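You operate a simulated robot arm through the tools that you are given. There is no shell and no other tool.

You are at the controls of a simulated two-armed robot. One attempt, no reset.

## Task
Press the orange-sealed bearing home in the red hub.
Fine: load on the drawn slide, push it in, hands clear of the ram; lever up and slide out again.

It is judged by the outcome, as a careful person would: the job done as asked, and still so three seconds after it is handed in. It fails if anything else is knocked over, pushed out of place, dropped, spilled or broken.

## Robot
Two 7-joint arms with two-finger grippers on one trunk that stands fixed in place. Base frame: the origin is at the foot of the trunk, x ahead of it, y to its left, z up; the work surface is at about z = 860. Readings come in mm, rad, newtons and seconds.
The left shoulder is at [60, 123, 995], the right one opposite. With the tool pointing down near the work surface each hand reaches from about 360 to 800 mm from the base axis, measured 20 degrees to its own side. Payload 1.47 kg a hand.
The tool frame of a hand sits at the grasp point between the pads (the TCP): z along the fingers, y along the line on which they close. The tips reach 16 mm beyond it. The gripper opens to 87 mm. The gripper's body begins 55 mm behind the TCP.
Orientation is that of the tool frame in the base frame, as a unit quaternion [w, x, y, z]. With the fingers straight down and closing along the base's y, the tool's x points along the base's -x, its y along +y and its z along -z.

## Interface
- The arms move only by the tool drive_tool. It takes "left_commands", "right_commands" or both (then of equal length, played together; a hand with none holds still); each is a list of rows, each a list of 3 entries, a list of its own where there are three numbers: the turn, a rotation vector about the tool's x, y, z in rad, then the shift along the tool's x, y, z in mm, then the finger opening in mm, from 0 to 87. In form: [[[ax, ay, az], [tx, ty, tz], jaw], ...]. A call has 1 to 20 rows; each row is the pose to reach, as a shift and turn from the pose commanded when the call began, along the tool's axes at that moment. Each row takes 0.2 s and may step no farther than 50 mm and 0.15 rad from the row before; otherwise, or with a gripper value out of range, the whole call is refused. A pose out of reach is approached as far as the arm can. The call stops where the force on the tool passes 90 N (or 10 N more than at its start, if that is more) or the arm is blocked; 0.2 s more then pass. The fingers move at their own pace (about 153 mm/s each) and stop on an object; they squeeze with about 28 N. The grip force told is the motor's: it shows also when the fingers shut on nothing. Time passes only in rows, and 0.2 s behind the last, so rows that repeat a pose let the fingers close. The reply holds the time, the measured pose of the TCP, the force on the tool along the base axes, the opening and the grip force, in the units named above and with some noise, with the torque about the TCP (base axes, N m) and any sound that the robot's microphone picked up.
- Cameras (640 x 400 px; columns grow to the right, rows downward): "scene" is now at [86.7, -44.8, 1579.6]; the picture's right is [-0.49, -0.87, 0.00], its down [-0.41, 0.23, -0.88] and it looks along [0.77, -0.43, -0.47] (base axes); focal length 214 px, centre (320, 200). "left" rides on the left gripper at [73, -12, -90] in its tool frame; the picture's right is [0.16, 0.99, 0.00], its down [-0.72, 0.12, -0.68] and it looks along [-0.67, 0.11, 0.73] (tool axes); focal length 247 px, centre (320, 200). "right" rides on the right gripper at [73, 12, -90] in its tool frame; the picture's right is [-0.16, 0.99, 0.00], its down [-0.72, -0.12, -0.68] and it looks along [-0.67, -0.11, 0.73] (tool axes); focal length 247 px, centre (320, 200). There is no depth. A picture from a camera that has moved, and an enlarged one, comes with that camera's place and axes in the base frame and with its lens.
- get_image(camera): a new picture of that camera. The clock stands still meanwhile.
- raise_lower(by): slides the trunk up (or, below 0, down) by that many mm; the arms and the scene camera ride with it, the base frame stays. It gives what a move gives, with no picture.
- pan_tilt(pan, tilt): turns the head with the scene camera to pan (to the left, within 2.094 rad either way) and tilt (down, from -0.506 to 1.204), counted from straight ahead of the robot. It gives what a move gives.
- close_up(camera, box): a new picture of the part [left, top, right, bottom] of that camera's present view, enlarged. The clock stands still meanwhile.
- sign_off(): hands the job in; it is judged then, once.

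Places have to be worked out from the pictures, the camera data and where the tool is seen. Open the grippers and draw the arms clear of the work before you hand the job in, unless the task says otherwise.

The tools are called after "Request:" by a JSON object that holds its "api" and its "payload". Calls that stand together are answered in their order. drive_tool: Moves the arms, as the interface text tells. Its arguments: {"type":"object","properties":{"left_commands":{"type":"array","items":{"type":"array"}},"right_commands":{"type":"array","items":{"type":"array"}}},"required":[]} The other tools are called the same way: raise_lower (by) slides the trunk up or down; pan_tilt (pan, tilt) turns the head that bears the scene camera; get_image (camera) takes a picture; close_up (camera, box) takes an enlarged picture of a part of a camera's view; sign_off () hands the job in.

At the start:

```text
clock: 0.0
left_position: [388.3, -60.5, 1451.2]
left_tool_rot: [0.0, -0.001, 1.0, 0.0]
left_contact_force: [-0.4, -0.2, 0.3]
left_wrist_torque: [-0.03, -0.01, 0.0]
left_width: 87.0
left_grip_force: 0.1
right_position: [285.4, -366.9, 1478.2]
right_tool_rot: [0.0, 0.0, 1.0, 0.0]
right_contact_force: [0.2, -0.2, 1.2]
right_wrist_torque: [0.04, -0.04, 0.02]
right_width: 87.0
right_grip_force: 0.1
trunk travel left (down, up): [-150.0, 80.0]
head pan, tilt: [-0.51, 0.489]
```

scene: 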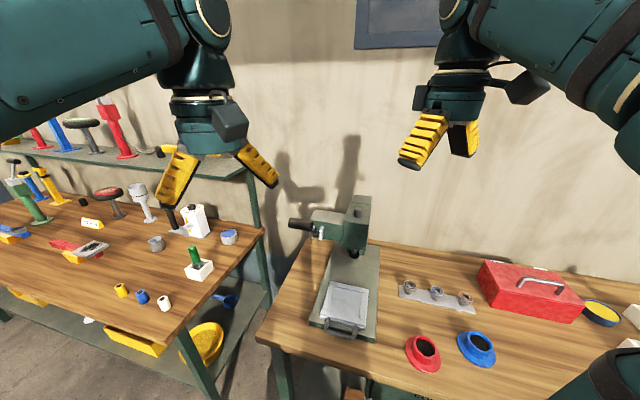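
right: 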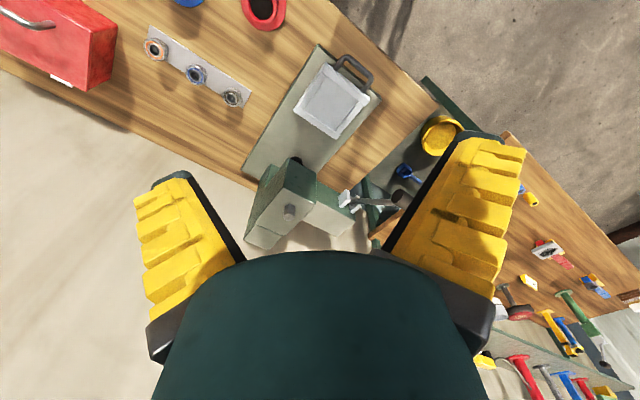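
left: 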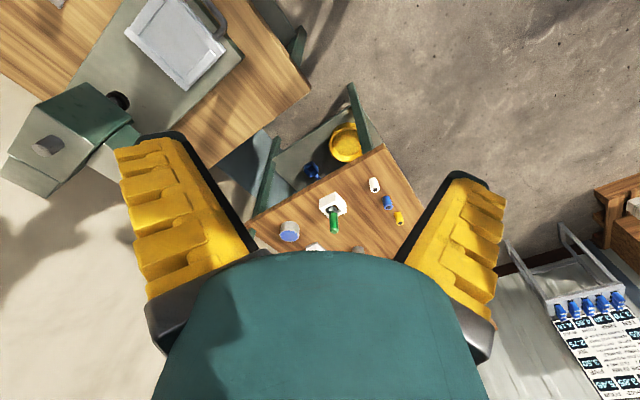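

I'll begin by looking closely at the press, the bearings and the hubs in the scene camera.

Request:
{"api": "close_up", "payload": {"camera": "scene", "box": [280, 180, 400, 350]}}

Request:
{"api": "close_up", "payload": {"camera": "scene", "box": [380, 260, 510, 380]}}

Request:
{"api": "close_up", "payload": {"camera": "right", "box": [120, 0, 420, 250]}}

```text
2.35 times, centred on (340, 265) of scene
camera zoom: at [86.7, -44.8, 1579.6], right [-0.49, -0.87, 0.0], down [-0.41, 0.23, -0.88], along [0.77, -0.43, -0.47], focal length 505 px, centre (273, 47)
```

zoom: 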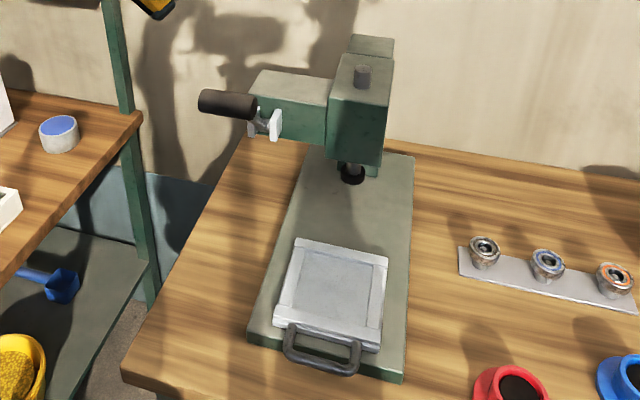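

```text
3.33 times, centred on (445, 320) of scene
camera zoom: at [86.7, -44.8, 1579.6], right [-0.49, -0.87, 0.0], down [-0.41, 0.23, -0.88], along [0.77, -0.43, -0.47], focal length 715 px, centre (-97, -200)
```

zoom: 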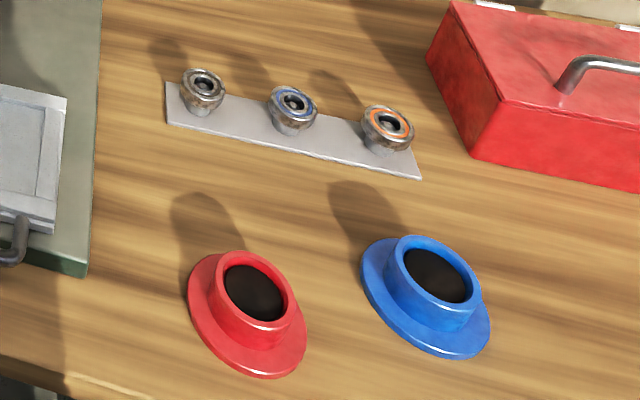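

```text
1.60 times, centred on (270, 125) of right
camera zoom: at [212.7, -355.6, 1567.8], right [0.16, 0.99, 0.0], down [0.72, -0.12, 0.68], along [0.67, -0.11, -0.73], focal length 395 px, centre (400, 320)
```

zoom: 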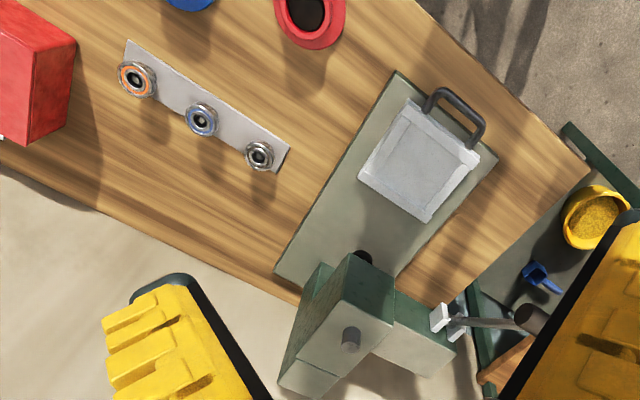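

The zoomed views are sharp, so I'll use them for measuring. The hub appears near (242,-487), the orange bearing near (289,-775), and the press is turned about -45° with its slide drawn out. I'll zoom further on each part.

Request:
{"api": "close_up", "payload": {"camera": "scene", "box": [396, 328, 452, 378]}}

Request:
{"api": "close_up", "payload": {"camera": "scene", "box": [395, 272, 483, 320]}}

Request:
{"api": "close_up", "payload": {"camera": "scene", "box": [310, 275, 390, 345]}}

Request:
{"api": "close_up", "payload": {"camera": "scene", "box": [280, 190, 390, 265]}}

```text
8.00 times, centred on (424, 353) of scene
camera zoom: at [86.7, -44.8, 1579.6], right [-0.49, -0.87, 0.0], down [-0.41, 0.23, -0.88], along [0.77, -0.43, -0.47], focal length 1716 px, centre (-512, -1024)
```

zoom: 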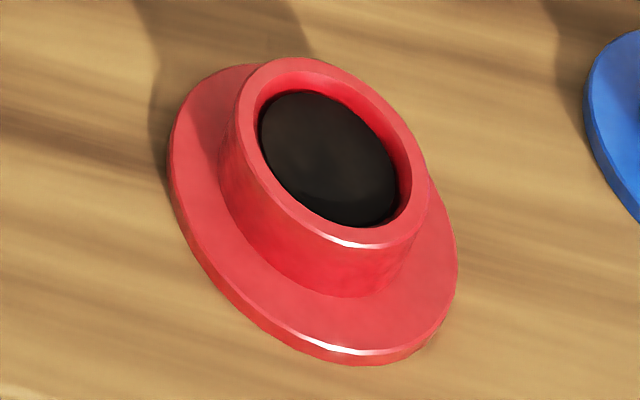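

```text
7.27 times, centred on (439, 296) of scene
camera zoom: at [86.7, -44.8, 1579.6], right [-0.49, -0.87, 0.0], down [-0.41, 0.23, -0.88], along [0.77, -0.43, -0.47], focal length 1560 px, centre (-546, -498)
```

zoom: 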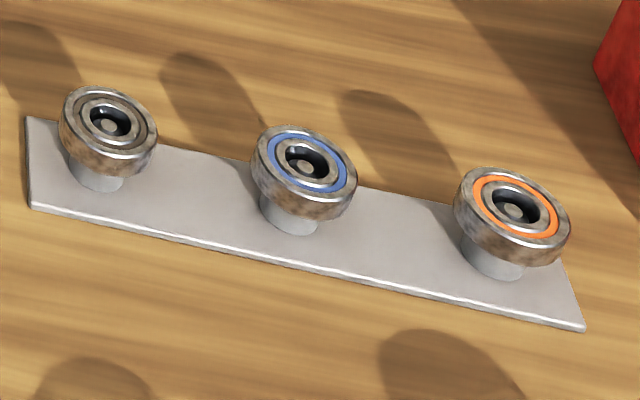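

```text
5.71 times, centred on (350, 310) of scene
camera zoom: at [86.7, -44.8, 1579.6], right [-0.49, -0.87, 0.0], down [-0.41, 0.23, -0.88], along [0.77, -0.43, -0.47], focal length 1226 px, centre (149, -429)
```

zoom: 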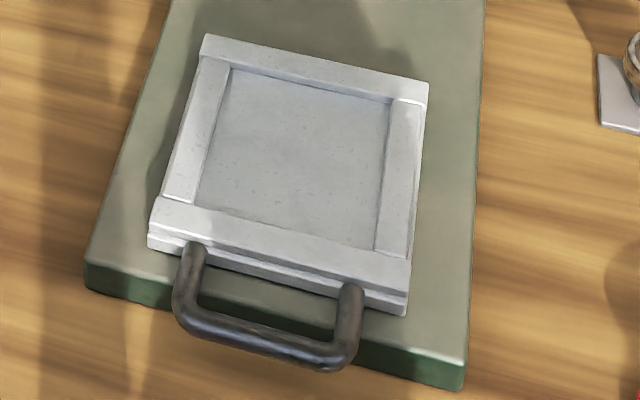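

```text
5.33 times, centred on (335, 228) of scene
camera zoom: at [86.7, -44.8, 1579.6], right [-0.49, -0.87, 0.0], down [-0.41, 0.23, -0.88], along [0.77, -0.43, -0.47], focal length 1144 px, centre (240, 53)
```

zoom: 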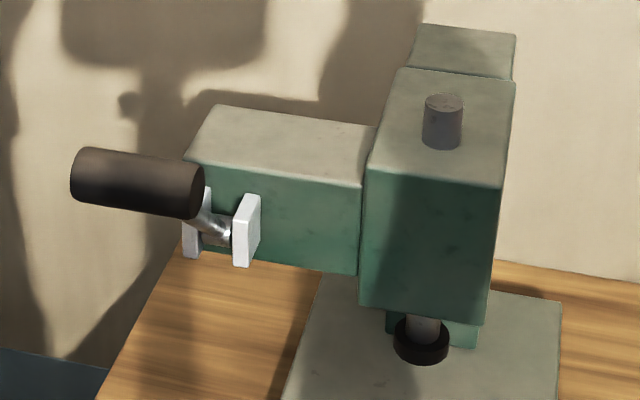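

The slide is a shallow tray with raised rails and a U handle. I need a second angle on the lever, so I'll zoom the hand cameras on it.

Request:
{"api": "close_up", "payload": {"camera": "right", "box": [240, 150, 420, 260]}}

Request:
{"api": "close_up", "payload": {"camera": "left", "box": [0, 0, 320, 200]}}

Request:
{"api": "close_up", "payload": {"camera": "right", "box": [280, 40, 400, 150]}}

Request:
{"api": "close_up", "payload": {"camera": "right", "box": [120, 0, 300, 120]}}

```text
3.56 times, centred on (330, 205) of right
camera zoom: at [212.7, -355.6, 1567.8], right [0.16, 0.99, 0.0], down [0.72, -0.12, 0.68], along [0.67, -0.11, -0.73], focal length 878 px, centre (284, 182)
```

zoom: 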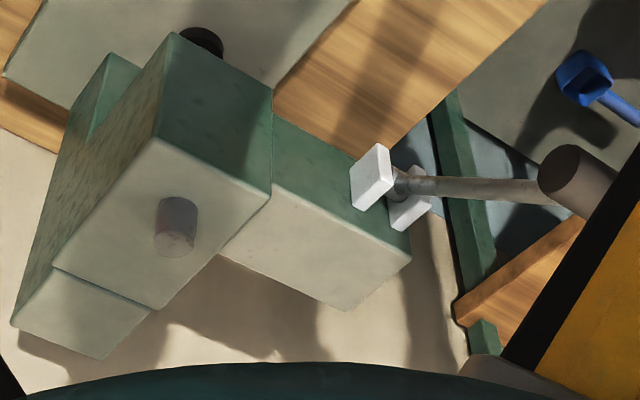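

```text
2.00 times, centred on (160, 100) of left
camera zoom: at [316.4, -71.5, 1540.9], right [-0.16, 0.99, 0.0], down [0.72, 0.12, 0.68], along [0.67, 0.11, -0.73], focal length 494 px, centre (640, 400)
```

zoom: 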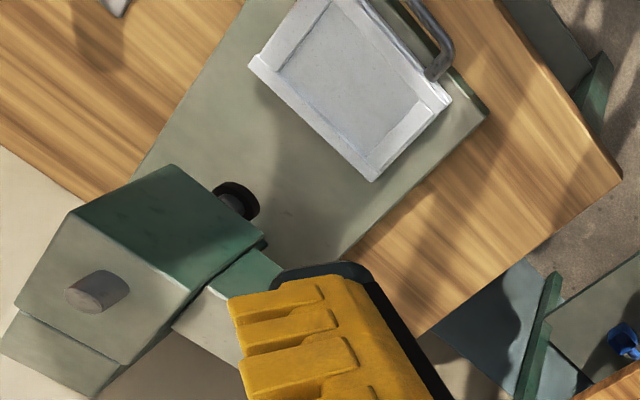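

```text
3.64 times, centred on (340, 95) of right
camera zoom: at [212.7, -355.6, 1567.8], right [0.16, 0.99, 0.0], down [0.72, -0.12, 0.68], along [0.67, -0.11, -0.73], focal length 898 px, centre (247, 582)
```

zoom: 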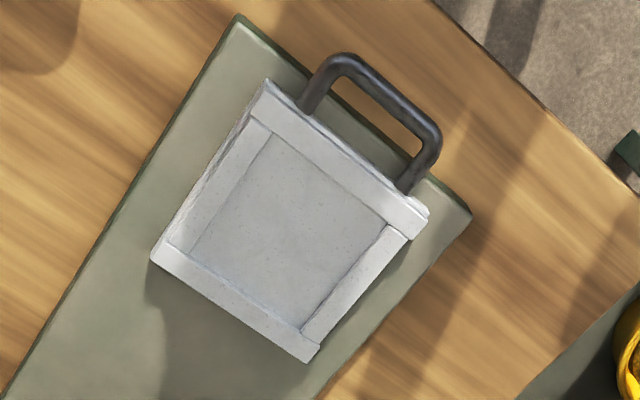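

```text
3.33 times, centred on (210, 60) of right
camera zoom: at [212.7, -355.6, 1567.8], right [0.16, 0.99, 0.0], down [0.72, -0.12, 0.68], along [0.67, -0.11, -0.73], focal length 823 px, centre (687, 667)
```

zoom: 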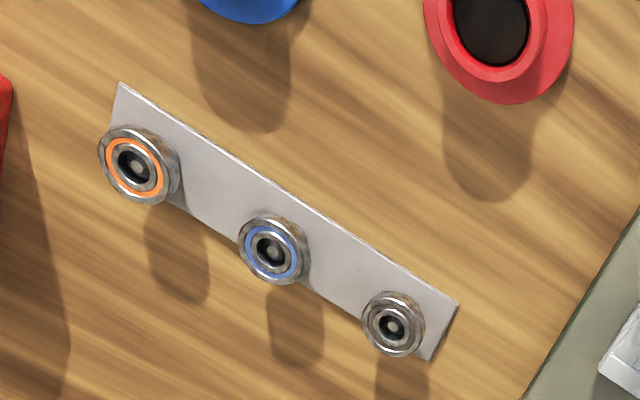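

Triangulating gives the lever pivot near (655,-347,1096) and its T-grip near (560,-248,1223), so the lever swings toward the robot. The tray interior is about 108 mm wide, with its centre near (487,-376). I'll bring the right hand lower, turned outward, so its camera can see the hub and bearings up close.

Request:
{"api": "drive_tool", "payload": {"right_commands": [[[0, 0, 0.13], [10.7, -4.1, 41], 87], [[0, 0, 0.26], [21.4, -8.2, 82], 87], [[0, 0, 0.39], [32.1, -12.3, 123], 87], [[0, 0, 0.52], [42.8, -16.4, 164], 87], [[0, 0, 0.65], [53.5, -20.5, 205], 87], [[0, 0, 0.78], [64.2, -24.6, 246], 87], [[0, 0, 0.91], [74.9, -28.7, 287], 87], [[0, 0, 1.047], [85.4, -33.1, 328.2], 87], [[0, 0, 1.047], [85.4, -33.1, 328.2], 87]]}}

Request:
{"api": "get_image", "payload": {"camera": "right"}}

Request:
{"api": "get_image", "payload": {"camera": "scene"}}

```text
clock: 2.0
left_position: [388.0, -60.4, 1451.0]
left_tool_rot: [0.0, 0.0, 1.0, 0.0]
left_contact_force: [0.0, 0.1, -0.1]
left_wrist_torque: [0.02, -0.03, -0.01]
left_width: 86.9
left_grip_force: 0.0
right_position: [199.7, -400.5, 1151.7]
right_tool_rot: [0.0, 0.501, 0.866, 0.0]
right_contact_force: [-0.1, -0.8, 0.3]
right_wrist_torque: [0.0, -0.01, 0.02]
right_width: 87.1
right_grip_force: 0.0
trunk travel left (down, up): [-150.0, 80.0]
head pan, tilt: [-0.51, 0.489]
```

```text
taken
camera right: at [173.5, -331.1, 1239.9], right [0.93, 0.35, 0.0], down [0.26, -0.69, 0.68], along [0.24, -0.64, -0.73], focal length 247 px, centre (320, 200)
```

right: 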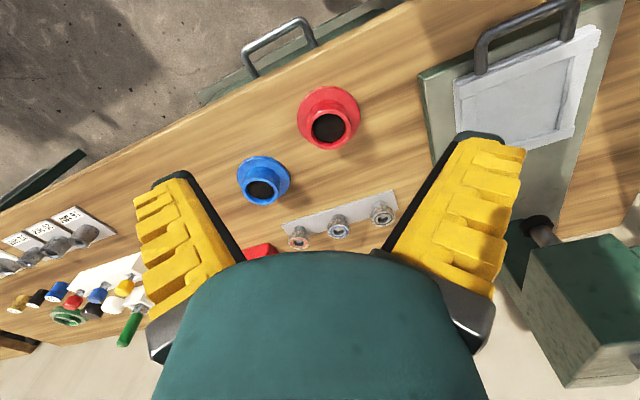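

```text
taken
camera scene: at [86.5, -44.4, 1579.6], right [-0.49, -0.87, 0.0], down [-0.41, 0.23, -0.88], along [0.77, -0.43, -0.47], focal length 214 px, centre (320, 200)
```

scene: 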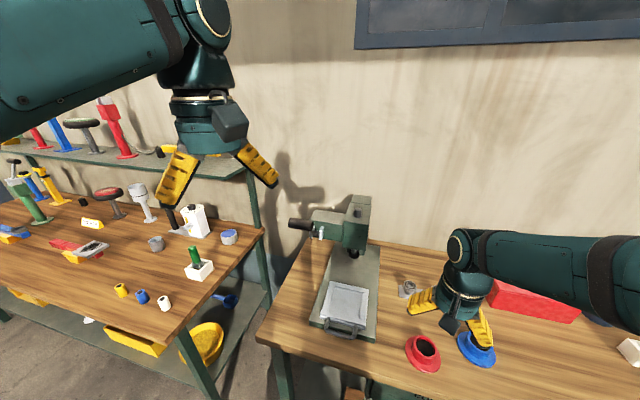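

The hand moved exactly as asked. I'll zoom the right camera on the hub, the bearings and the tray to triangulate them.

Request:
{"api": "close_up", "payload": {"camera": "right", "box": [280, 70, 376, 160]}}

Request:
{"api": "close_up", "payload": {"camera": "right", "box": [276, 180, 404, 260]}}

Request:
{"api": "close_up", "payload": {"camera": "right", "box": [410, 0, 640, 150]}}

```text
4.44 times, centred on (328, 115) of right
camera zoom: at [173.5, -331.1, 1239.9], right [0.93, 0.35, 0.0], down [0.26, -0.69, 0.68], along [0.24, -0.64, -0.73], focal length 1098 px, centre (284, 578)
```

zoom: 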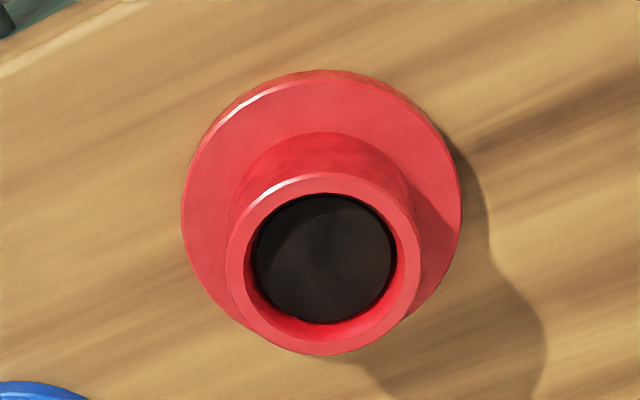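

```text
5.00 times, centred on (340, 220) of right
camera zoom: at [173.5, -331.1, 1239.9], right [0.93, 0.35, 0.0], down [0.26, -0.69, 0.68], along [0.24, -0.64, -0.73], focal length 1235 px, centre (220, 100)
```

zoom: 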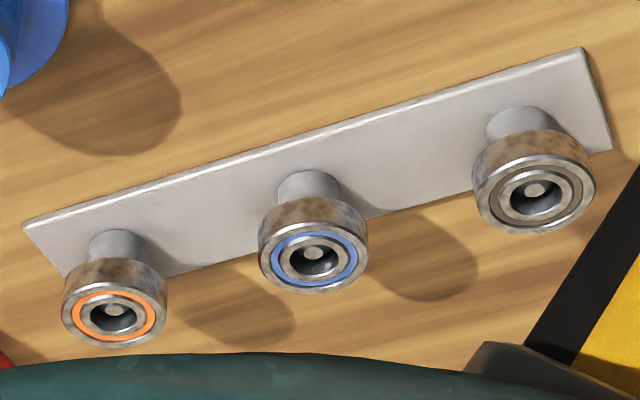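

```text
2.67 times, centred on (525, 75) of right
camera zoom: at [173.5, -331.1, 1239.9], right [0.93, 0.35, 0.0], down [0.26, -0.69, 0.68], along [0.24, -0.64, -0.73], focal length 659 px, centre (-227, 533)
```

zoom: 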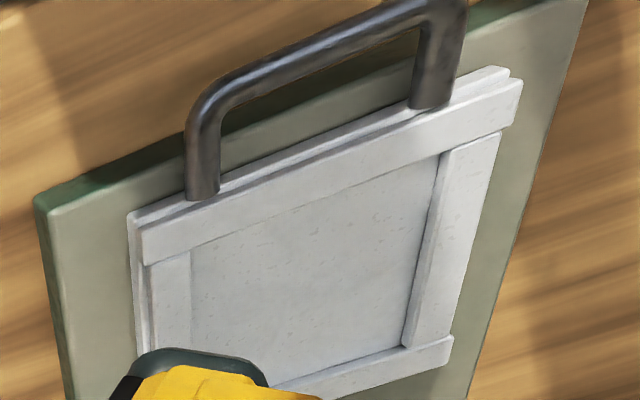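

The hub rim centre comes out at about (244,-485,905), and the orange bearing top at about (284,-761,903). I'll zoom tighter to check diameters and the hub's lead-in.

Request:
{"api": "close_up", "payload": {"camera": "right", "box": [303, 105, 359, 140]}}

Request:
{"api": "close_up", "payload": {"camera": "right", "box": [282, 222, 322, 254]}}

Request:
{"api": "close_up", "payload": {"camera": "scene", "box": [408, 332, 440, 356]}}

```text
11.43 times, centred on (331, 122) of right
camera zoom: at [173.5, -331.1, 1239.9], right [0.93, 0.35, 0.0], down [0.26, -0.69, 0.68], along [0.24, -0.64, -0.73], focal length 2823 px, centre (194, 1086)
```

zoom: 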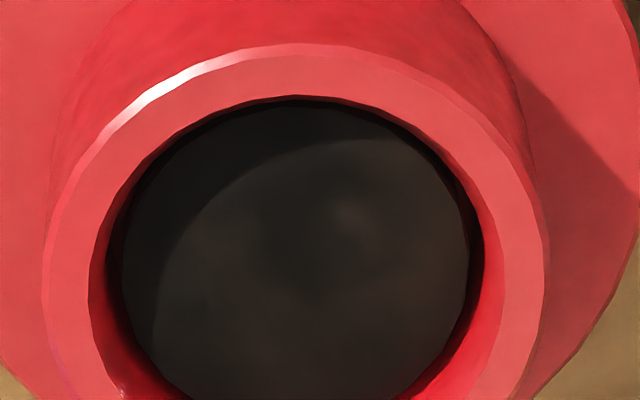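

```text
12.50 times, centred on (302, 238) of right
camera zoom: at [173.5, -331.1, 1239.9], right [0.93, 0.35, 0.0], down [0.26, -0.69, 0.68], along [0.24, -0.64, -0.73], focal length 3087 px, centre (545, -275)
```

zoom: 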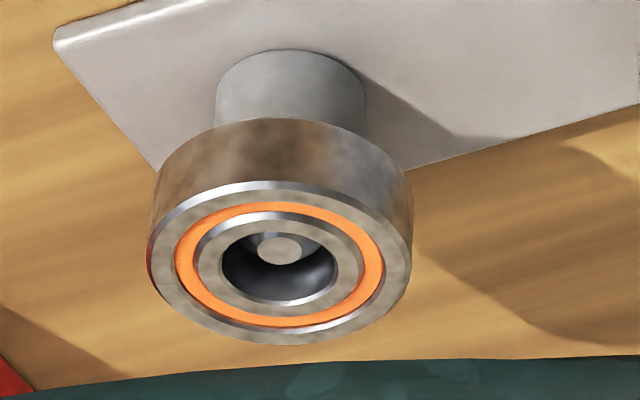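

```text
16.00 times, centred on (424, 344) of scene
camera zoom: at [86.5, -44.4, 1579.6], right [-0.49, -0.87, 0.0], down [-0.41, 0.23, -0.88], along [0.77, -0.43, -0.47], focal length 3432 px, centre (-1344, -2104)
```

zoom: 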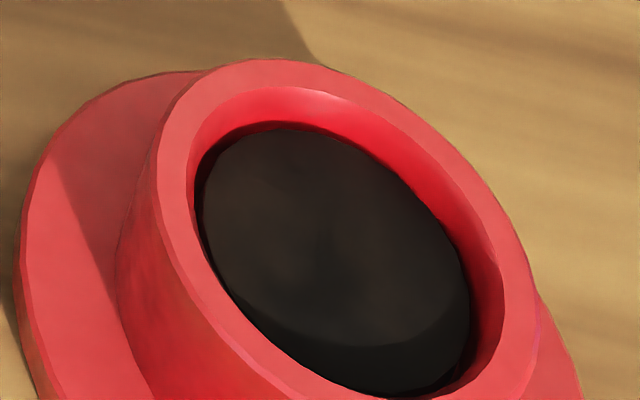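

The bearing measures about 47 mm OD by 14 mm thick. The hub boss is about 64 mm across, with a roughly 53 mm lead-in about 4.5 mm deep above the bore. Next I'll move the right hand to look squarely at the tray, handle and press.

Request:
{"api": "drive_tool", "payload": {"right_commands": [[[0, 0, -0.044], [3.05, 37.2, 14.5], 87], [[0, 0, -0.087], [6.1, 74.5, 29], 87], [[0, 0, -0.131], [9.15, 111.7, 43.4], 87], [[0, 0, -0.175], [12.2, 148.9, 57.8], 87], [[0, 0, -0.218], [15.25, 186.2, 72.3], 87], [[0, 0, -0.262], [18.3, 223.4, 86.7], 87], [[0, 0, -0.262], [18.3, 223.4, 86.7], 87]]}}

Request:
{"api": "get_image", "payload": {"camera": "right"}}

Request:
{"api": "get_image", "payload": {"camera": "scene"}}

```text
clock: 3.6
left_position: [388.5, -60.5, 1452.3]
left_tool_rot: [0.0, 0.001, 1.0, -0.001]
left_contact_force: [-0.2, 0.6, 0.0]
left_wrist_torque: [0.03, -0.03, -0.03]
left_width: 87.2
left_grip_force: 0.0
right_position: [387.1, -273.1, 1064.7]
right_tool_rot: [0.002, 0.383, 0.924, 0.001]
right_contact_force: [-0.1, 0.3, -0.3]
right_wrist_torque: [-0.01, -0.04, 0.01]
right_width: 86.8
right_grip_force: 0.2
trunk travel left (down, up): [-150.0, 80.0]
head pan, tilt: [-0.51, 0.489]
```

```text
taken
camera right: at [342.9, -214.1, 1152.4], right [0.81, 0.59, 0.0], down [0.43, -0.59, 0.68], along [0.4, -0.55, -0.73], focal length 247 px, centre (320, 200)
```

right: 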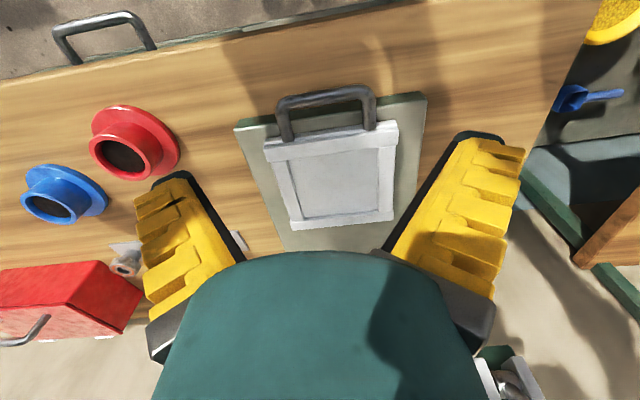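

```text
taken
camera scene: at [85.7, -44.9, 1579.7], right [-0.49, -0.87, 0.0], down [-0.41, 0.23, -0.88], along [0.77, -0.43, -0.47], focal length 214 px, centre (320, 200)
```

scene: 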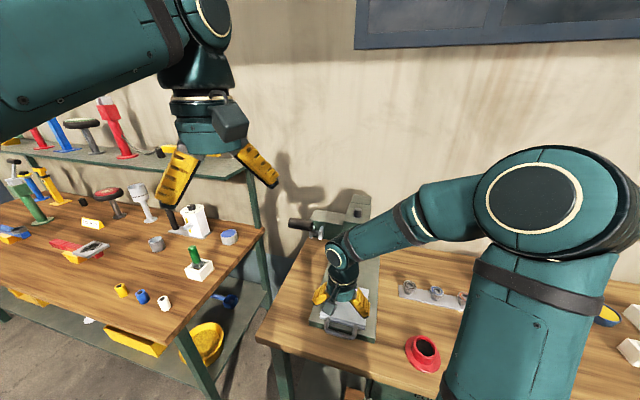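

The tray is nicely centred. I'll zoom in for corner positions from this view.

Request:
{"api": "close_up", "payload": {"camera": "right", "box": [225, 75, 435, 206]}}

Request:
{"api": "close_up", "payload": {"camera": "right", "box": [255, 120, 405, 214]}}

```text
3.05 times, centred on (330, 140) of right
camera zoom: at [342.9, -214.1, 1152.4], right [0.81, 0.59, 0.0], down [0.43, -0.59, 0.68], along [0.4, -0.55, -0.73], focal length 753 px, centre (290, 381)
```

zoom: 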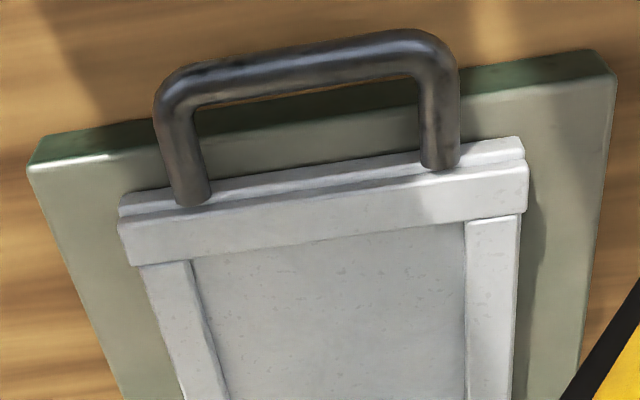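

```text
4.26 times, centred on (330, 167) of right
camera zoom: at [342.9, -214.1, 1152.4], right [0.81, 0.59, 0.0], down [0.43, -0.59, 0.68], along [0.4, -0.55, -0.73], focal length 1051 px, centre (277, 340)
```

zoom: 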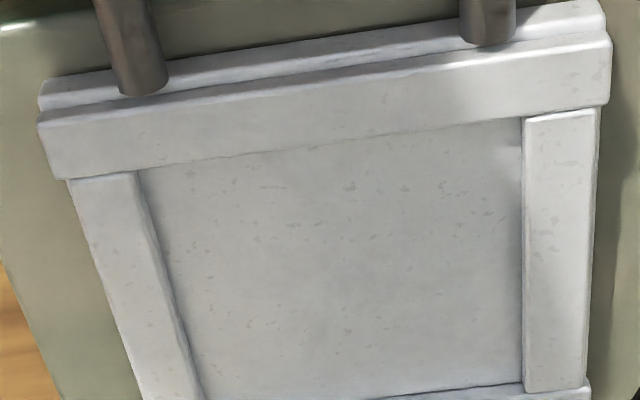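

I'll take a slightly larger zoom covering all the tray corners, and bring the left hand lower to get a second viewpoint on the press and lever.

Request:
{"api": "close_up", "payload": {"camera": "right", "box": [250, 125, 410, 230]}}

Request:
{"api": "drive_tool", "payload": {"left_commands": [[[0, 0, 0.13], [0, 12, 30], 87], [[0, 0, 0.26], [0, 24, 60], 87], [[0, 0, 0.39], [0, 36, 90], 87], [[0, 0, 0.52], [0, 48, 120], 87], [[0, 0, 0.65], [0, 60, 150], 87], [[0, 0, 0.785], [0, 72, 180], 87], [[0, 0, 0.785], [0, 72, 180], 87]]}}

Request:
{"api": "get_image", "payload": {"camera": "left"}}

```text
3.81 times, centred on (330, 178) of right
camera zoom: at [342.9, -214.1, 1152.4], right [0.81, 0.59, 0.0], down [0.43, -0.59, 0.68], along [0.4, -0.55, -0.73], focal length 941 px, centre (282, 286)
```

zoom: 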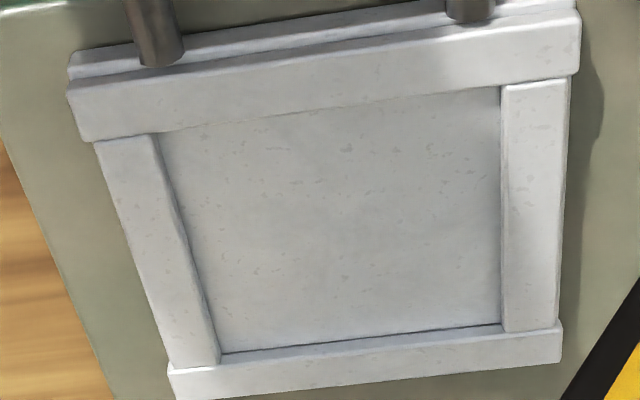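

```text
clock: 5.2
left_position: [388.3, 12.3, 1271.8]
left_tool_rot: [0.0, 0.384, 0.923, 0.0]
left_contact_force: [0.1, 0.8, 0.3]
left_wrist_torque: [0.02, -0.02, 0.03]
left_width: 87.0
left_grip_force: 0.1
right_position: [387.2, -274.5, 1062.2]
right_tool_rot: [-0.001, 0.382, 0.924, -0.001]
right_contact_force: [-0.9, -0.5, 0.1]
right_wrist_torque: [0.02, 0.0, -0.01]
right_width: 87.2
right_grip_force: 0.0
trunk travel left (down, up): [-150.0, 80.0]
head pan, tilt: [-0.51, 0.489]
```

```text
taken
camera left: at [330.0, 55.7, 1361.3], right [0.59, 0.81, 0.0], down [0.59, -0.43, 0.68], along [0.55, -0.4, -0.73], focal length 247 px, centre (320, 200)
```

left: 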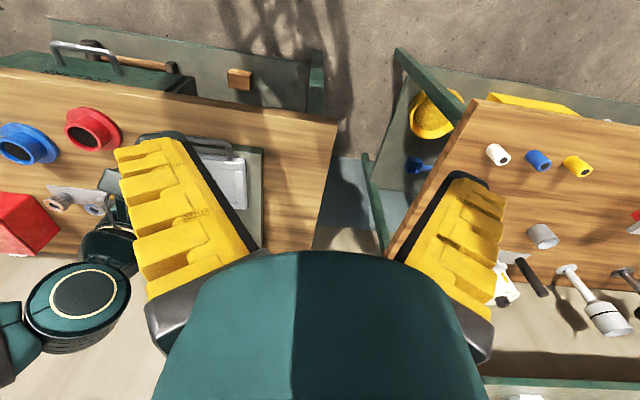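

I'll send the right hand to hover above the red hub. At the same time the left hand goes to a side view of the press so its camera can see the tray and lever.

Request:
{"api": "drive_tool", "payload": {"right_commands": [[[0, 0, 0], [-8, -41.7, 10.5], 87], [[0, 0, 0], [-16, -83.3, 21], 87], [[0, 0, 0], [-24, -125, 31.5], 87], [[0, 0, 0], [-32.1, -166.6, 42], 87], [[0, 0, 0], [-40.1, -208.3, 52.5], 87], [[0, 0, 0], [-48.1, -249.9, 63], 87], [[0, 0, 0], [-48.1, -249.9, 63], 87]], "left_commands": [[[0, 0, 0.131], [-21.4, -8.3, 15], 87], [[0, 0, 0.262], [-42.9, -16.6, 30], 87], [[0, 0, 0.393], [-64.3, -25, 45], 87], [[0, 0, 0.524], [-85.8, -33.3, 60], 87], [[0, 0, 0.655], [-107.2, -41.6, 75], 87], [[0, 0, 0.785], [-128.7, -49.9, 89.8], 87], [[0, 0, 0.785], [-128.7, -49.9, 89.8], 87]]}}

Request:
{"api": "get_image", "payload": {"camera": "left"}}

Request:
{"api": "get_image", "payload": {"camera": "right"}}

Request:
{"api": "get_image", "payload": {"camera": "scene"}}

```text
clock: 6.8
left_position: [446.5, -113.3, 1183.1]
left_tool_rot: [0.001, 0.708, 0.706, -0.001]
left_contact_force: [-0.1, -0.1, 0.7]
left_wrist_torque: [-0.02, -0.02, 0.0]
left_width: 86.8
left_grip_force: 0.1
right_position: [239.8, -481.5, 999.4]
right_tool_rot: [0.001, 0.383, 0.924, 0.0]
right_contact_force: [-0.3, -0.6, -1.1]
right_wrist_torque: [-0.03, -0.04, 0.0]
right_width: 87.0
right_grip_force: 0.0
trunk travel left (down, up): [-150.0, 80.0]
head pan, tilt: [-0.51, 0.489]
```

```text
taken
camera left: at [433.9, -40.3, 1271.9], right [0.99, 0.16, 0.0], down [0.11, -0.72, 0.68], along [0.11, -0.67, -0.73], focal length 247 px, centre (320, 200)
```

left: 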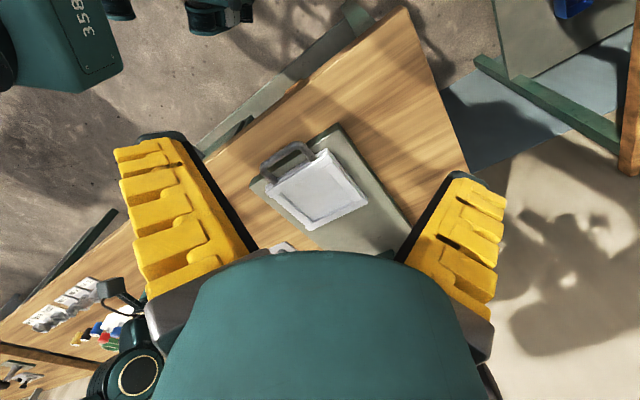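

```text
taken
camera right: at [195.9, -422.9, 1088.4], right [0.81, 0.59, 0.0], down [0.43, -0.59, 0.68], along [0.4, -0.55, -0.73], focal length 247 px, centre (320, 200)
```

right: 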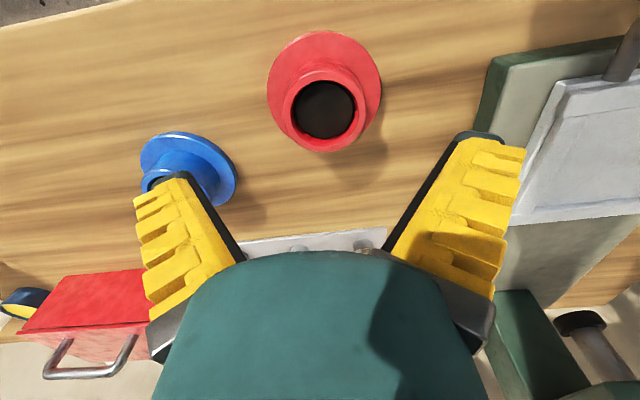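

```text
taken
camera scene: at [86.2, -44.0, 1579.7], right [-0.49, -0.87, 0.0], down [-0.41, 0.23, -0.88], along [0.77, -0.43, -0.47], focal length 214 px, centre (320, 200)
```

scene: 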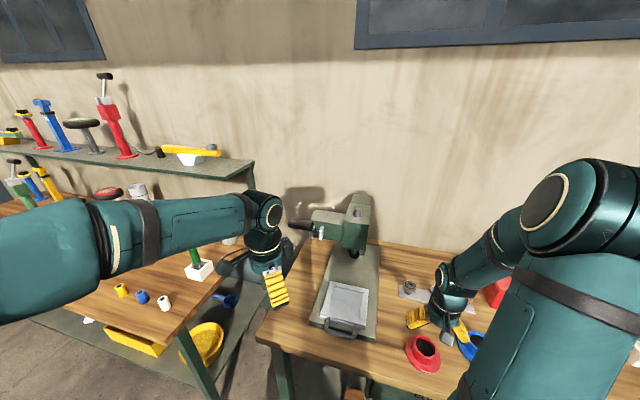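

Both hands are in place. Now I'll zoom: left camera on the tray, right camera on the hub.

Request:
{"api": "close_up", "payload": {"camera": "left", "box": [245, 115, 415, 235]}}

Request:
{"api": "close_up", "payload": {"camera": "right", "box": [255, 25, 395, 155]}}

Request:
{"api": "close_up", "payload": {"camera": "scene", "box": [280, 190, 390, 265]}}

```text
3.33 times, centred on (330, 175) of left
camera zoom: at [433.9, -40.3, 1271.9], right [0.99, 0.16, 0.0], down [0.11, -0.72, 0.68], along [0.11, -0.67, -0.73], focal length 823 px, centre (287, 283)
```

zoom: 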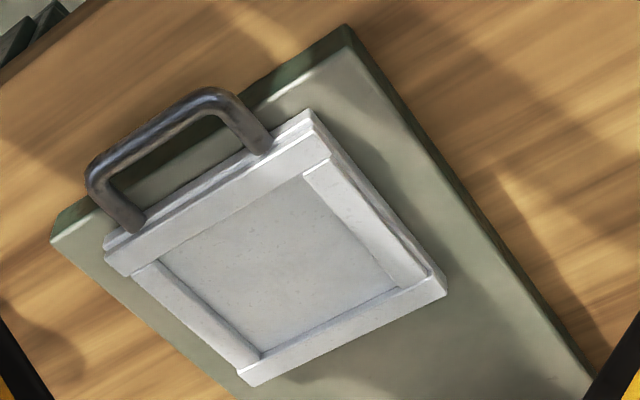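

```text
3.08 times, centred on (325, 90) of right
camera zoom: at [195.9, -422.9, 1088.4], right [0.81, 0.59, 0.0], down [0.43, -0.59, 0.68], along [0.4, -0.55, -0.73], focal length 760 px, centre (305, 538)
```

zoom: 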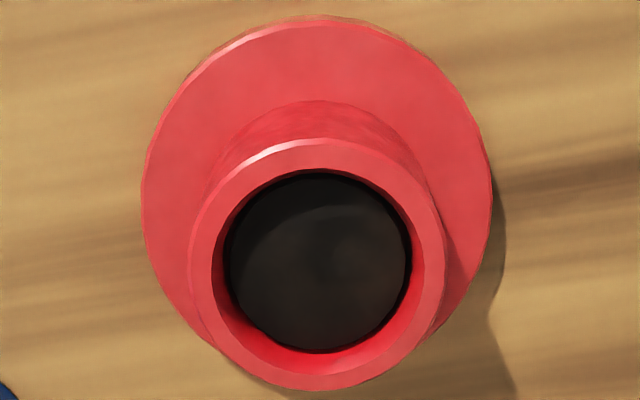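

```text
5.33 times, centred on (335, 228) of scene
camera zoom: at [86.2, -44.0, 1579.7], right [-0.49, -0.87, 0.0], down [-0.41, 0.23, -0.88], along [0.77, -0.43, -0.47], focal length 1144 px, centre (240, 53)
```

zoom: 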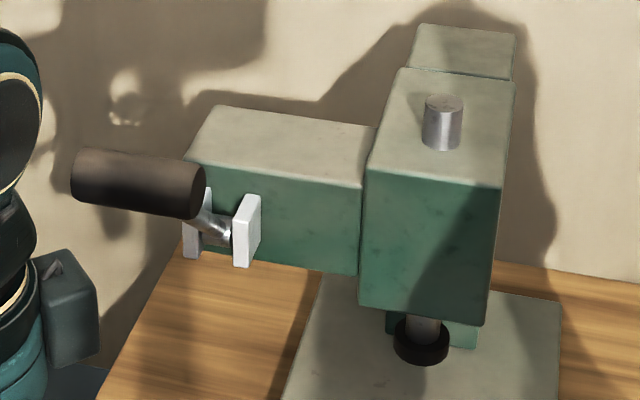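

The hub centre refines to about (245,-486) with its rim at z≈905. I'll shift a few mm to centre over it and descend to TCP z≈940, with the tips still above the rim.

Request:
{"api": "drive_tool", "payload": {"right_commands": [[[0, 0, 0], [-6, 1, 20], 87], [[0, 0, 0], [-6, 1, 40], 87], [[0, 0, 0], [-6, 1, 59], 87], [[0, 0, 0], [-6, 1, 59], 87]]}}

Request:
{"api": "get_image", "payload": {"camera": "right"}}

Request:
{"api": "close_up", "payload": {"camera": "scene", "box": [380, 280, 490, 380]}}

```text
clock: 7.8
left_position: [443.5, -114.1, 1182.5]
left_tool_rot: [0.0, 0.707, 0.707, 0.0]
left_contact_force: [0.0, 0.6, 0.0]
left_wrist_torque: [0.02, -0.03, -0.02]
left_width: 87.2
left_grip_force: 0.1
right_position: [245.7, -486.1, 941.9]
right_tool_rot: [0.0, 0.382, 0.924, 0.0]
right_contact_force: [0.6, -0.5, 0.2]
right_wrist_torque: [-0.02, -0.01, 0.04]
right_width: 87.0
right_grip_force: 0.1
trunk travel left (down, up): [-150.0, 80.0]
head pan, tilt: [-0.51, 0.489]
```

```text
taken
camera right: at [203.6, -426.9, 1031.1], right [0.81, 0.59, 0.0], down [0.43, -0.59, 0.68], along [0.4, -0.55, -0.73], focal length 247 px, centre (320, 200)
```

right: 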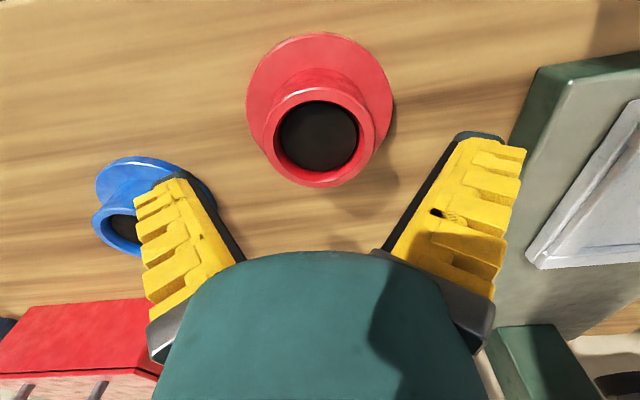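

```text
4.00 times, centred on (435, 330) of scene
camera zoom: at [86.3, -44.5, 1579.6], right [-0.49, -0.87, 0.0], down [-0.41, 0.23, -0.88], along [0.77, -0.43, -0.47], focal length 858 px, centre (-140, -320)
```

zoom: 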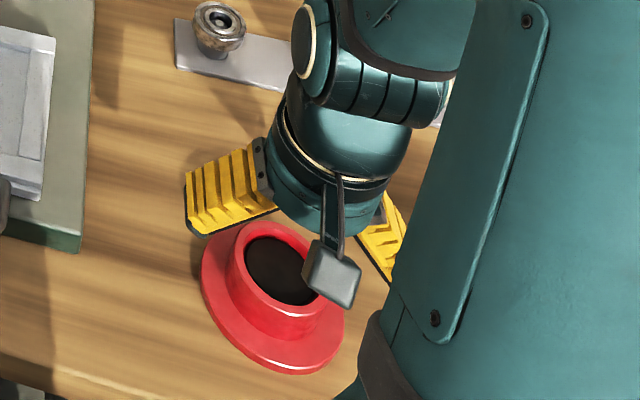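

The projected TCP matches the rim centre to within about 1 mm. I'll descend 48 mm so the fingers flank the boss above the flange, then close.

Request:
{"api": "drive_tool", "payload": {"right_commands": [[[0, 0, 0], [0, 0, 16], 87], [[0, 0, 0], [0, 0, 32], 87], [[0, 0, 0], [0, 0, 48], 87], [[0, 0, 0], [0, 0, 48], 80], [[0, 0, 0], [0, 0, 48], 70], [[0, 0, 0], [0, 0, 48], 50], [[0, 0, 0], [0, 0, 48], 50], [[0, 0, 0], [0, 0, 48], 50]]}}

Request:
{"api": "get_image", "payload": {"camera": "right"}}

```text
clock: 9.6
left_position: [444.2, -114.8, 1182.9]
left_tool_rot: [0.001, 0.707, 0.707, -0.001]
left_contact_force: [0.1, -0.2, -0.2]
left_wrist_torque: [0.01, -0.01, 0.01]
left_width: 86.9
left_grip_force: 0.1
right_position: [247.8, -485.6, 894.5]
right_tool_rot: [0.0, 0.383, 0.924, 0.0]
right_contact_force: [0.6, -4.2, 0.4]
right_wrist_torque: [-0.02, 0.0, 0.02]
right_width: 62.9
right_grip_force: 28.3
trunk travel left (down, up): [-150.0, 80.0]
head pan, tilt: [-0.51, 0.489]
```

```text
taken
camera right: at [204.6, -427.3, 983.8], right [0.81, 0.59, 0.0], down [0.43, -0.59, 0.68], along [0.4, -0.55, -0.73], focal length 247 px, centre (320, 200)
```

right: 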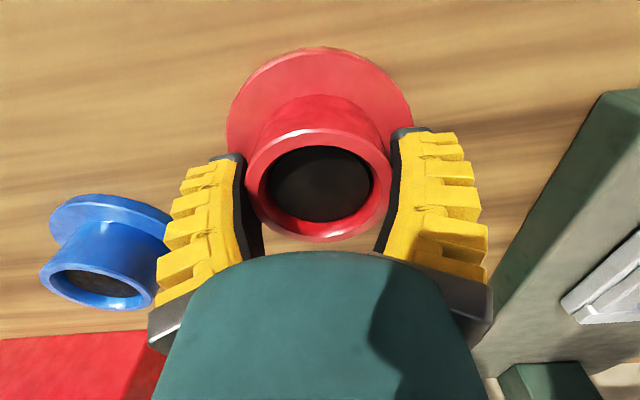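

The boss is gripped at 62.9 mm with 28 N. I'll lift slowly and check the load.

Request:
{"api": "drive_tool", "payload": {"right_commands": [[[0, 0, 0], [0, 0, -8], 50], [[0, 0, 0], [0, 0, -20], 50], [[0, 0, 0], [0, 0, -40], 50], [[0, 0, 0], [0, 0, -70], 50], [[0, 0, 0], [0, 0, -70], 50]]}}

Request:
{"api": "get_image", "payload": {"camera": "right"}}

Request:
{"api": "close_up", "payload": {"camera": "scene", "box": [380, 280, 490, 380]}}

```text
clock: 10.8
left_position: [446.1, -114.4, 1181.5]
left_tool_rot: [0.0, 0.707, 0.707, -0.001]
left_contact_force: [-0.4, 0.2, 0.3]
left_wrist_torque: [0.02, 0.02, -0.02]
left_width: 87.1
left_grip_force: 0.1
right_position: [249.1, -486.7, 964.7]
right_tool_rot: [-0.001, 0.382, 0.924, -0.001]
right_contact_force: [-0.9, 0.1, -7.9]
right_wrist_torque: [-0.02, 0.0, -0.01]
right_width: 63.1
right_grip_force: 28.2
trunk travel left (down, up): [-150.0, 80.0]
head pan, tilt: [-0.51, 0.489]
```

```text
taken
camera right: at [205.7, -428.2, 1052.9], right [0.81, 0.59, 0.0], down [0.43, -0.59, 0.68], along [0.4, -0.55, -0.73], focal length 247 px, centre (320, 200)
```

right: 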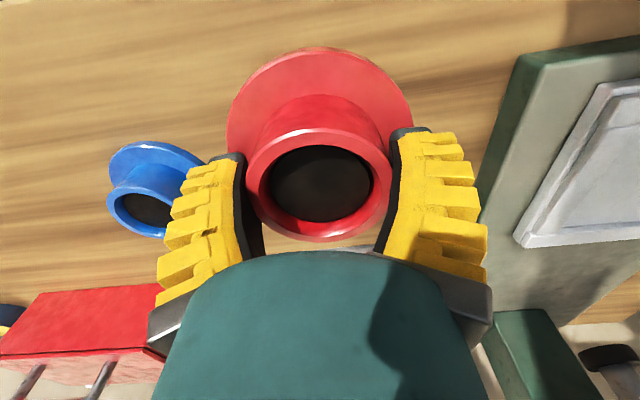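

```text
4.00 times, centred on (435, 330) of scene
camera zoom: at [87.5, -46.0, 1579.4], right [-0.49, -0.87, 0.0], down [-0.41, 0.23, -0.88], along [0.77, -0.43, -0.47], focal length 858 px, centre (-140, -320)
```

zoom: 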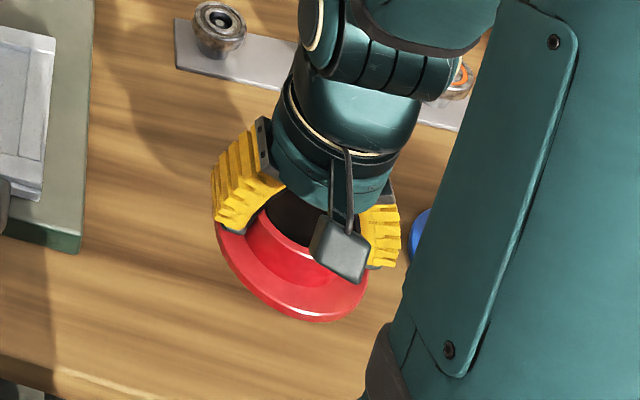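

The hub is held securely and weighs about 0.8 kg. I'll measure exactly where it sits in the grip before carrying it.

Request:
{"api": "close_up", "payload": {"camera": "right", "box": [215, 40, 425, 250]}}

Request:
{"api": "close_up", "payload": {"camera": "left", "box": [265, 130, 375, 230]}}

Request:
{"api": "close_up", "payload": {"camera": "scene", "box": [315, 278, 379, 340]}}

```text
1.90 times, centred on (320, 145) of right
camera zoom: at [205.7, -428.2, 1052.9], right [0.81, 0.59, 0.0], down [0.43, -0.59, 0.68], along [0.4, -0.55, -0.73], focal length 470 px, centre (320, 305)
```

zoom: 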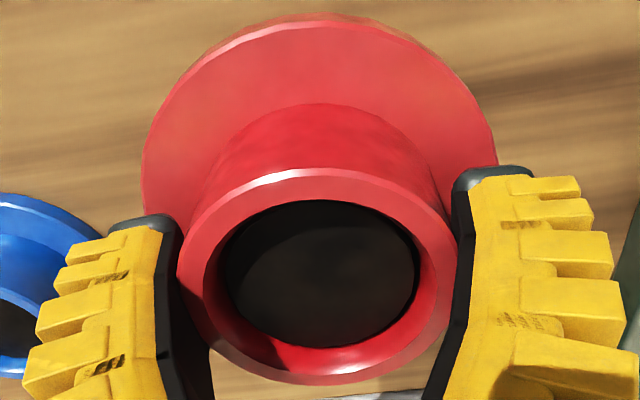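

```text
4.00 times, centred on (320, 180) of left
camera zoom: at [434.7, -41.7, 1271.5], right [0.99, 0.16, 0.0], down [0.12, -0.72, 0.68], along [0.11, -0.67, -0.73], focal length 988 px, centre (320, 280)
```

zoom: 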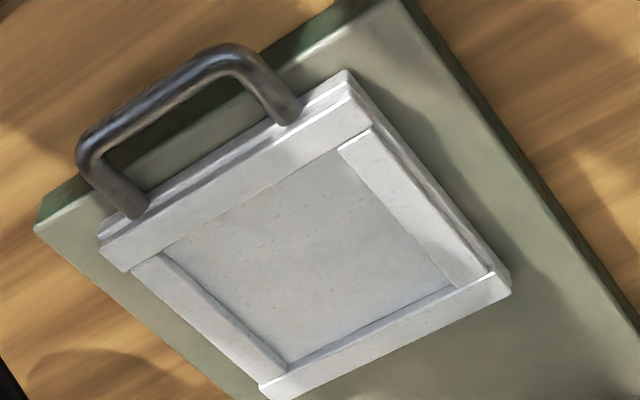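

```text
6.45 times, centred on (347, 309) of scene
camera zoom: at [87.5, -46.0, 1579.4], right [-0.49, -0.87, 0.0], down [-0.41, 0.23, -0.88], along [0.77, -0.43, -0.47], focal length 1384 px, centre (146, -503)
```

zoom: 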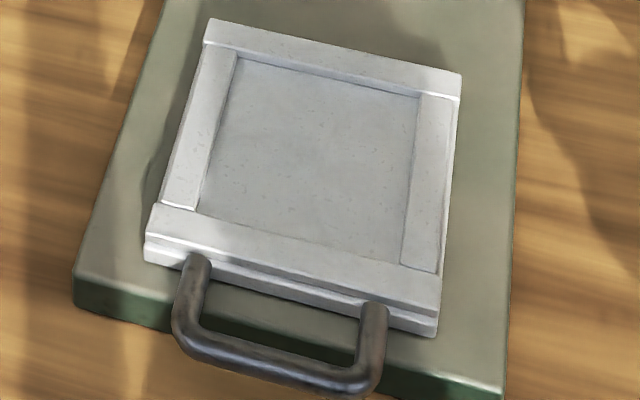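

The hub sits 3 mm toward the camera from the TCP, with its bottom about 34 mm below the TCP. I take the tray's interior as about 106 mm square, centred near (479.5,-370) with the floor at z≈902. I'll carry the hub over it at a safe height.

Request:
{"api": "drive_tool", "payload": {"right_commands": [[[0, 0, 0], [0, 0, -37], 50], [[0, 0, 0], [-10.6, 31, -37], 50], [[0, 0, 0], [-21.3, 62, -37], 50], [[0, 0, 0], [-31.9, 93, -37], 50], [[0, 0, 0], [-42.5, 124, -37], 50], [[0, 0, 0], [-53.2, 155, -37], 50], [[0, 0, 0], [-63.8, 186, -37], 50], [[0, 0, 0], [-74.5, 217, -37], 50], [[0, 0, 0], [-85.1, 247.2, -37], 50], [[0, 0, 0], [-85.1, 247.2, -37], 50]]}}

Request:
{"api": "get_image", "payload": {"camera": "right"}}

Request:
{"api": "get_image", "payload": {"camera": "left"}}

Request:
{"api": "close_up", "payload": {"camera": "scene", "box": [290, 250, 410, 350]}}

```text
clock: 13.0
left_position: [445.3, -114.4, 1183.8]
left_tool_rot: [0.0, 0.707, 0.707, 0.0]
left_contact_force: [-0.2, 0.3, -0.1]
left_wrist_torque: [0.02, -0.01, 0.03]
left_width: 86.9
left_grip_force: 0.1
right_position: [481.6, -370.6, 999.4]
right_tool_rot: [-0.001, 0.383, 0.924, -0.001]
right_contact_force: [-0.1, 0.2, -8.6]
right_wrist_torque: [0.02, -0.02, 0.0]
right_width: 62.9
right_grip_force: 28.4
trunk travel left (down, up): [-150.0, 80.0]
head pan, tilt: [-0.51, 0.489]
```

```text
taken
camera right: at [439.2, -311.7, 1089.1], right [0.81, 0.59, 0.0], down [0.43, -0.59, 0.68], along [0.4, -0.55, -0.73], focal length 247 px, centre (320, 200)
```

right: 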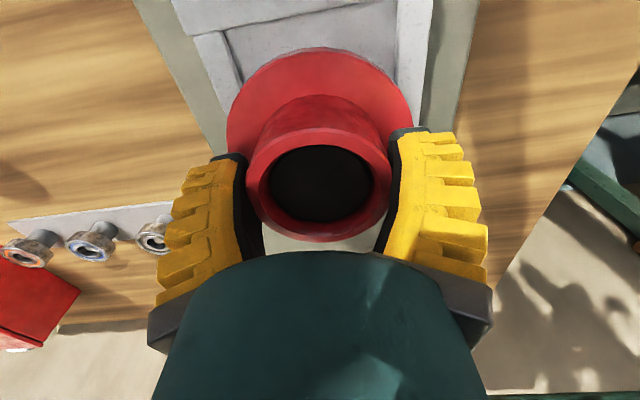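

```text
taken
camera left: at [433.9, -41.3, 1271.9], right [0.99, 0.16, 0.0], down [0.12, -0.72, 0.68], along [0.11, -0.67, -0.73], focal length 247 px, centre (320, 200)
```

left: 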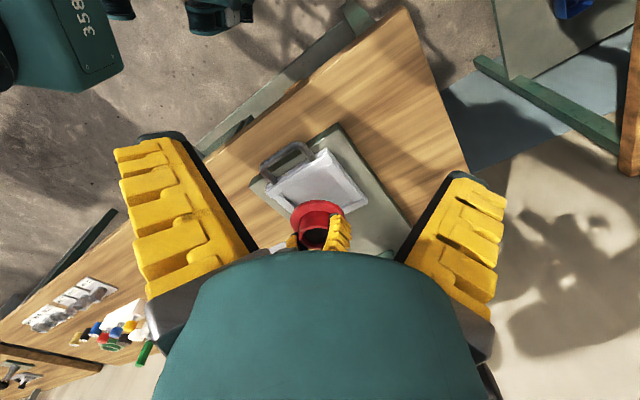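

```text
4.00 times, centred on (350, 300) of scene
camera zoom: at [86.7, -45.5, 1579.6], right [-0.49, -0.87, 0.0], down [-0.41, 0.23, -0.88], along [0.77, -0.43, -0.47], focal length 858 px, centre (200, -200)
```

zoom: 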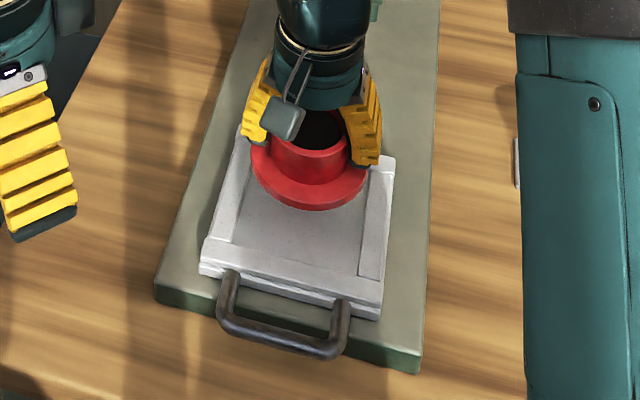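

The hub is above the tray as planned. I'll lower it to about 13 mm above the tray floor and check alignment visually.

Request:
{"api": "drive_tool", "payload": {"right_commands": [[[0, 0, 0], [0, 0, 18], 50], [[0, 0, 0], [0, 0, 36], 50], [[0, 0, 0], [0, 0, 50], 50], [[0, 0, 0], [0, 0, 50], 50]]}}

Request:
{"api": "close_up", "payload": {"camera": "right", "box": [190, 0, 450, 162]}}

Request:
{"api": "close_up", "payload": {"camera": "left", "box": [250, 130, 390, 250]}}

Request:
{"api": "close_up", "payload": {"camera": "scene", "box": [310, 265, 390, 345]}}

```text
clock: 14.0
left_position: [445.6, -114.3, 1181.0]
left_tool_rot: [0.0, 0.707, 0.707, 0.0]
left_contact_force: [-0.7, -0.1, 0.9]
left_wrist_torque: [-0.01, -0.01, -0.04]
left_width: 87.0
left_grip_force: 0.0
right_position: [480.5, -371.4, 950.4]
right_tool_rot: [-0.001, 0.383, 0.924, 0.0]
right_contact_force: [0.3, -0.1, -8.3]
right_wrist_torque: [-0.03, 0.0, -0.02]
right_width: 63.1
right_grip_force: 27.7
trunk travel left (down, up): [-150.0, 80.0]
head pan, tilt: [-0.51, 0.489]
```

```text
2.46 times, centred on (320, 81) of right
camera zoom: at [438.1, -313.1, 1039.4], right [0.81, 0.59, 0.0], down [0.43, -0.59, 0.68], along [0.4, -0.55, -0.73], focal length 608 px, centre (320, 493)
```

zoom: 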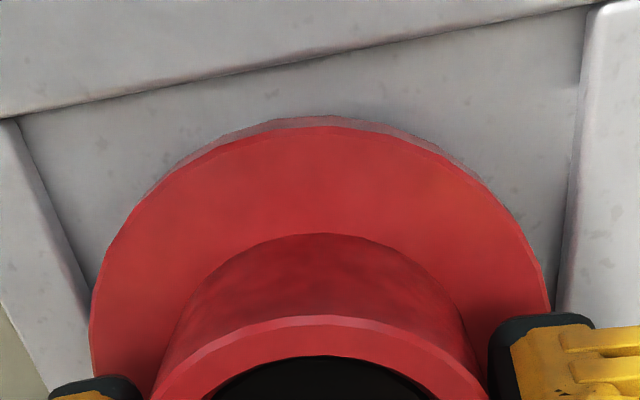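

```text
3.33 times, centred on (320, 190) of left
camera zoom: at [434.3, -40.8, 1271.7], right [0.99, 0.16, 0.0], down [0.12, -0.72, 0.68], along [0.11, -0.67, -0.73], focal length 823 px, centre (320, 233)
```

zoom: 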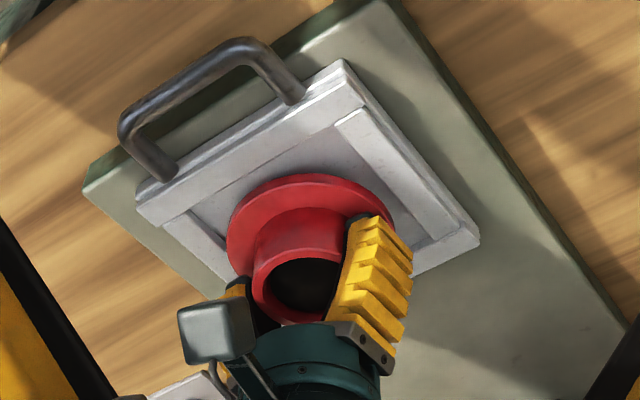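

```text
5.00 times, centred on (350, 305) of scene
camera zoom: at [87.0, -45.0, 1579.6], right [-0.49, -0.87, 0.0], down [-0.41, 0.23, -0.88], along [0.77, -0.43, -0.47], focal length 1072 px, centre (170, -325)
```

zoom: 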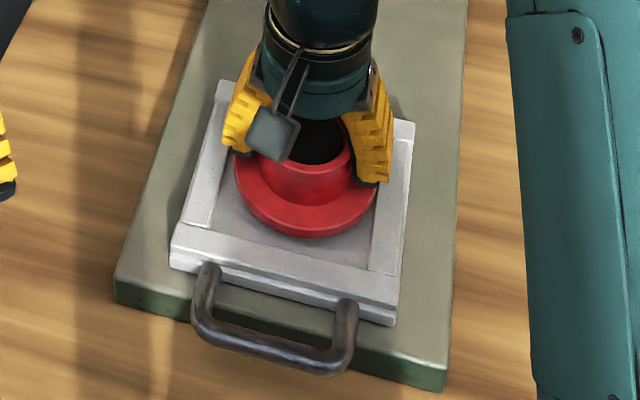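

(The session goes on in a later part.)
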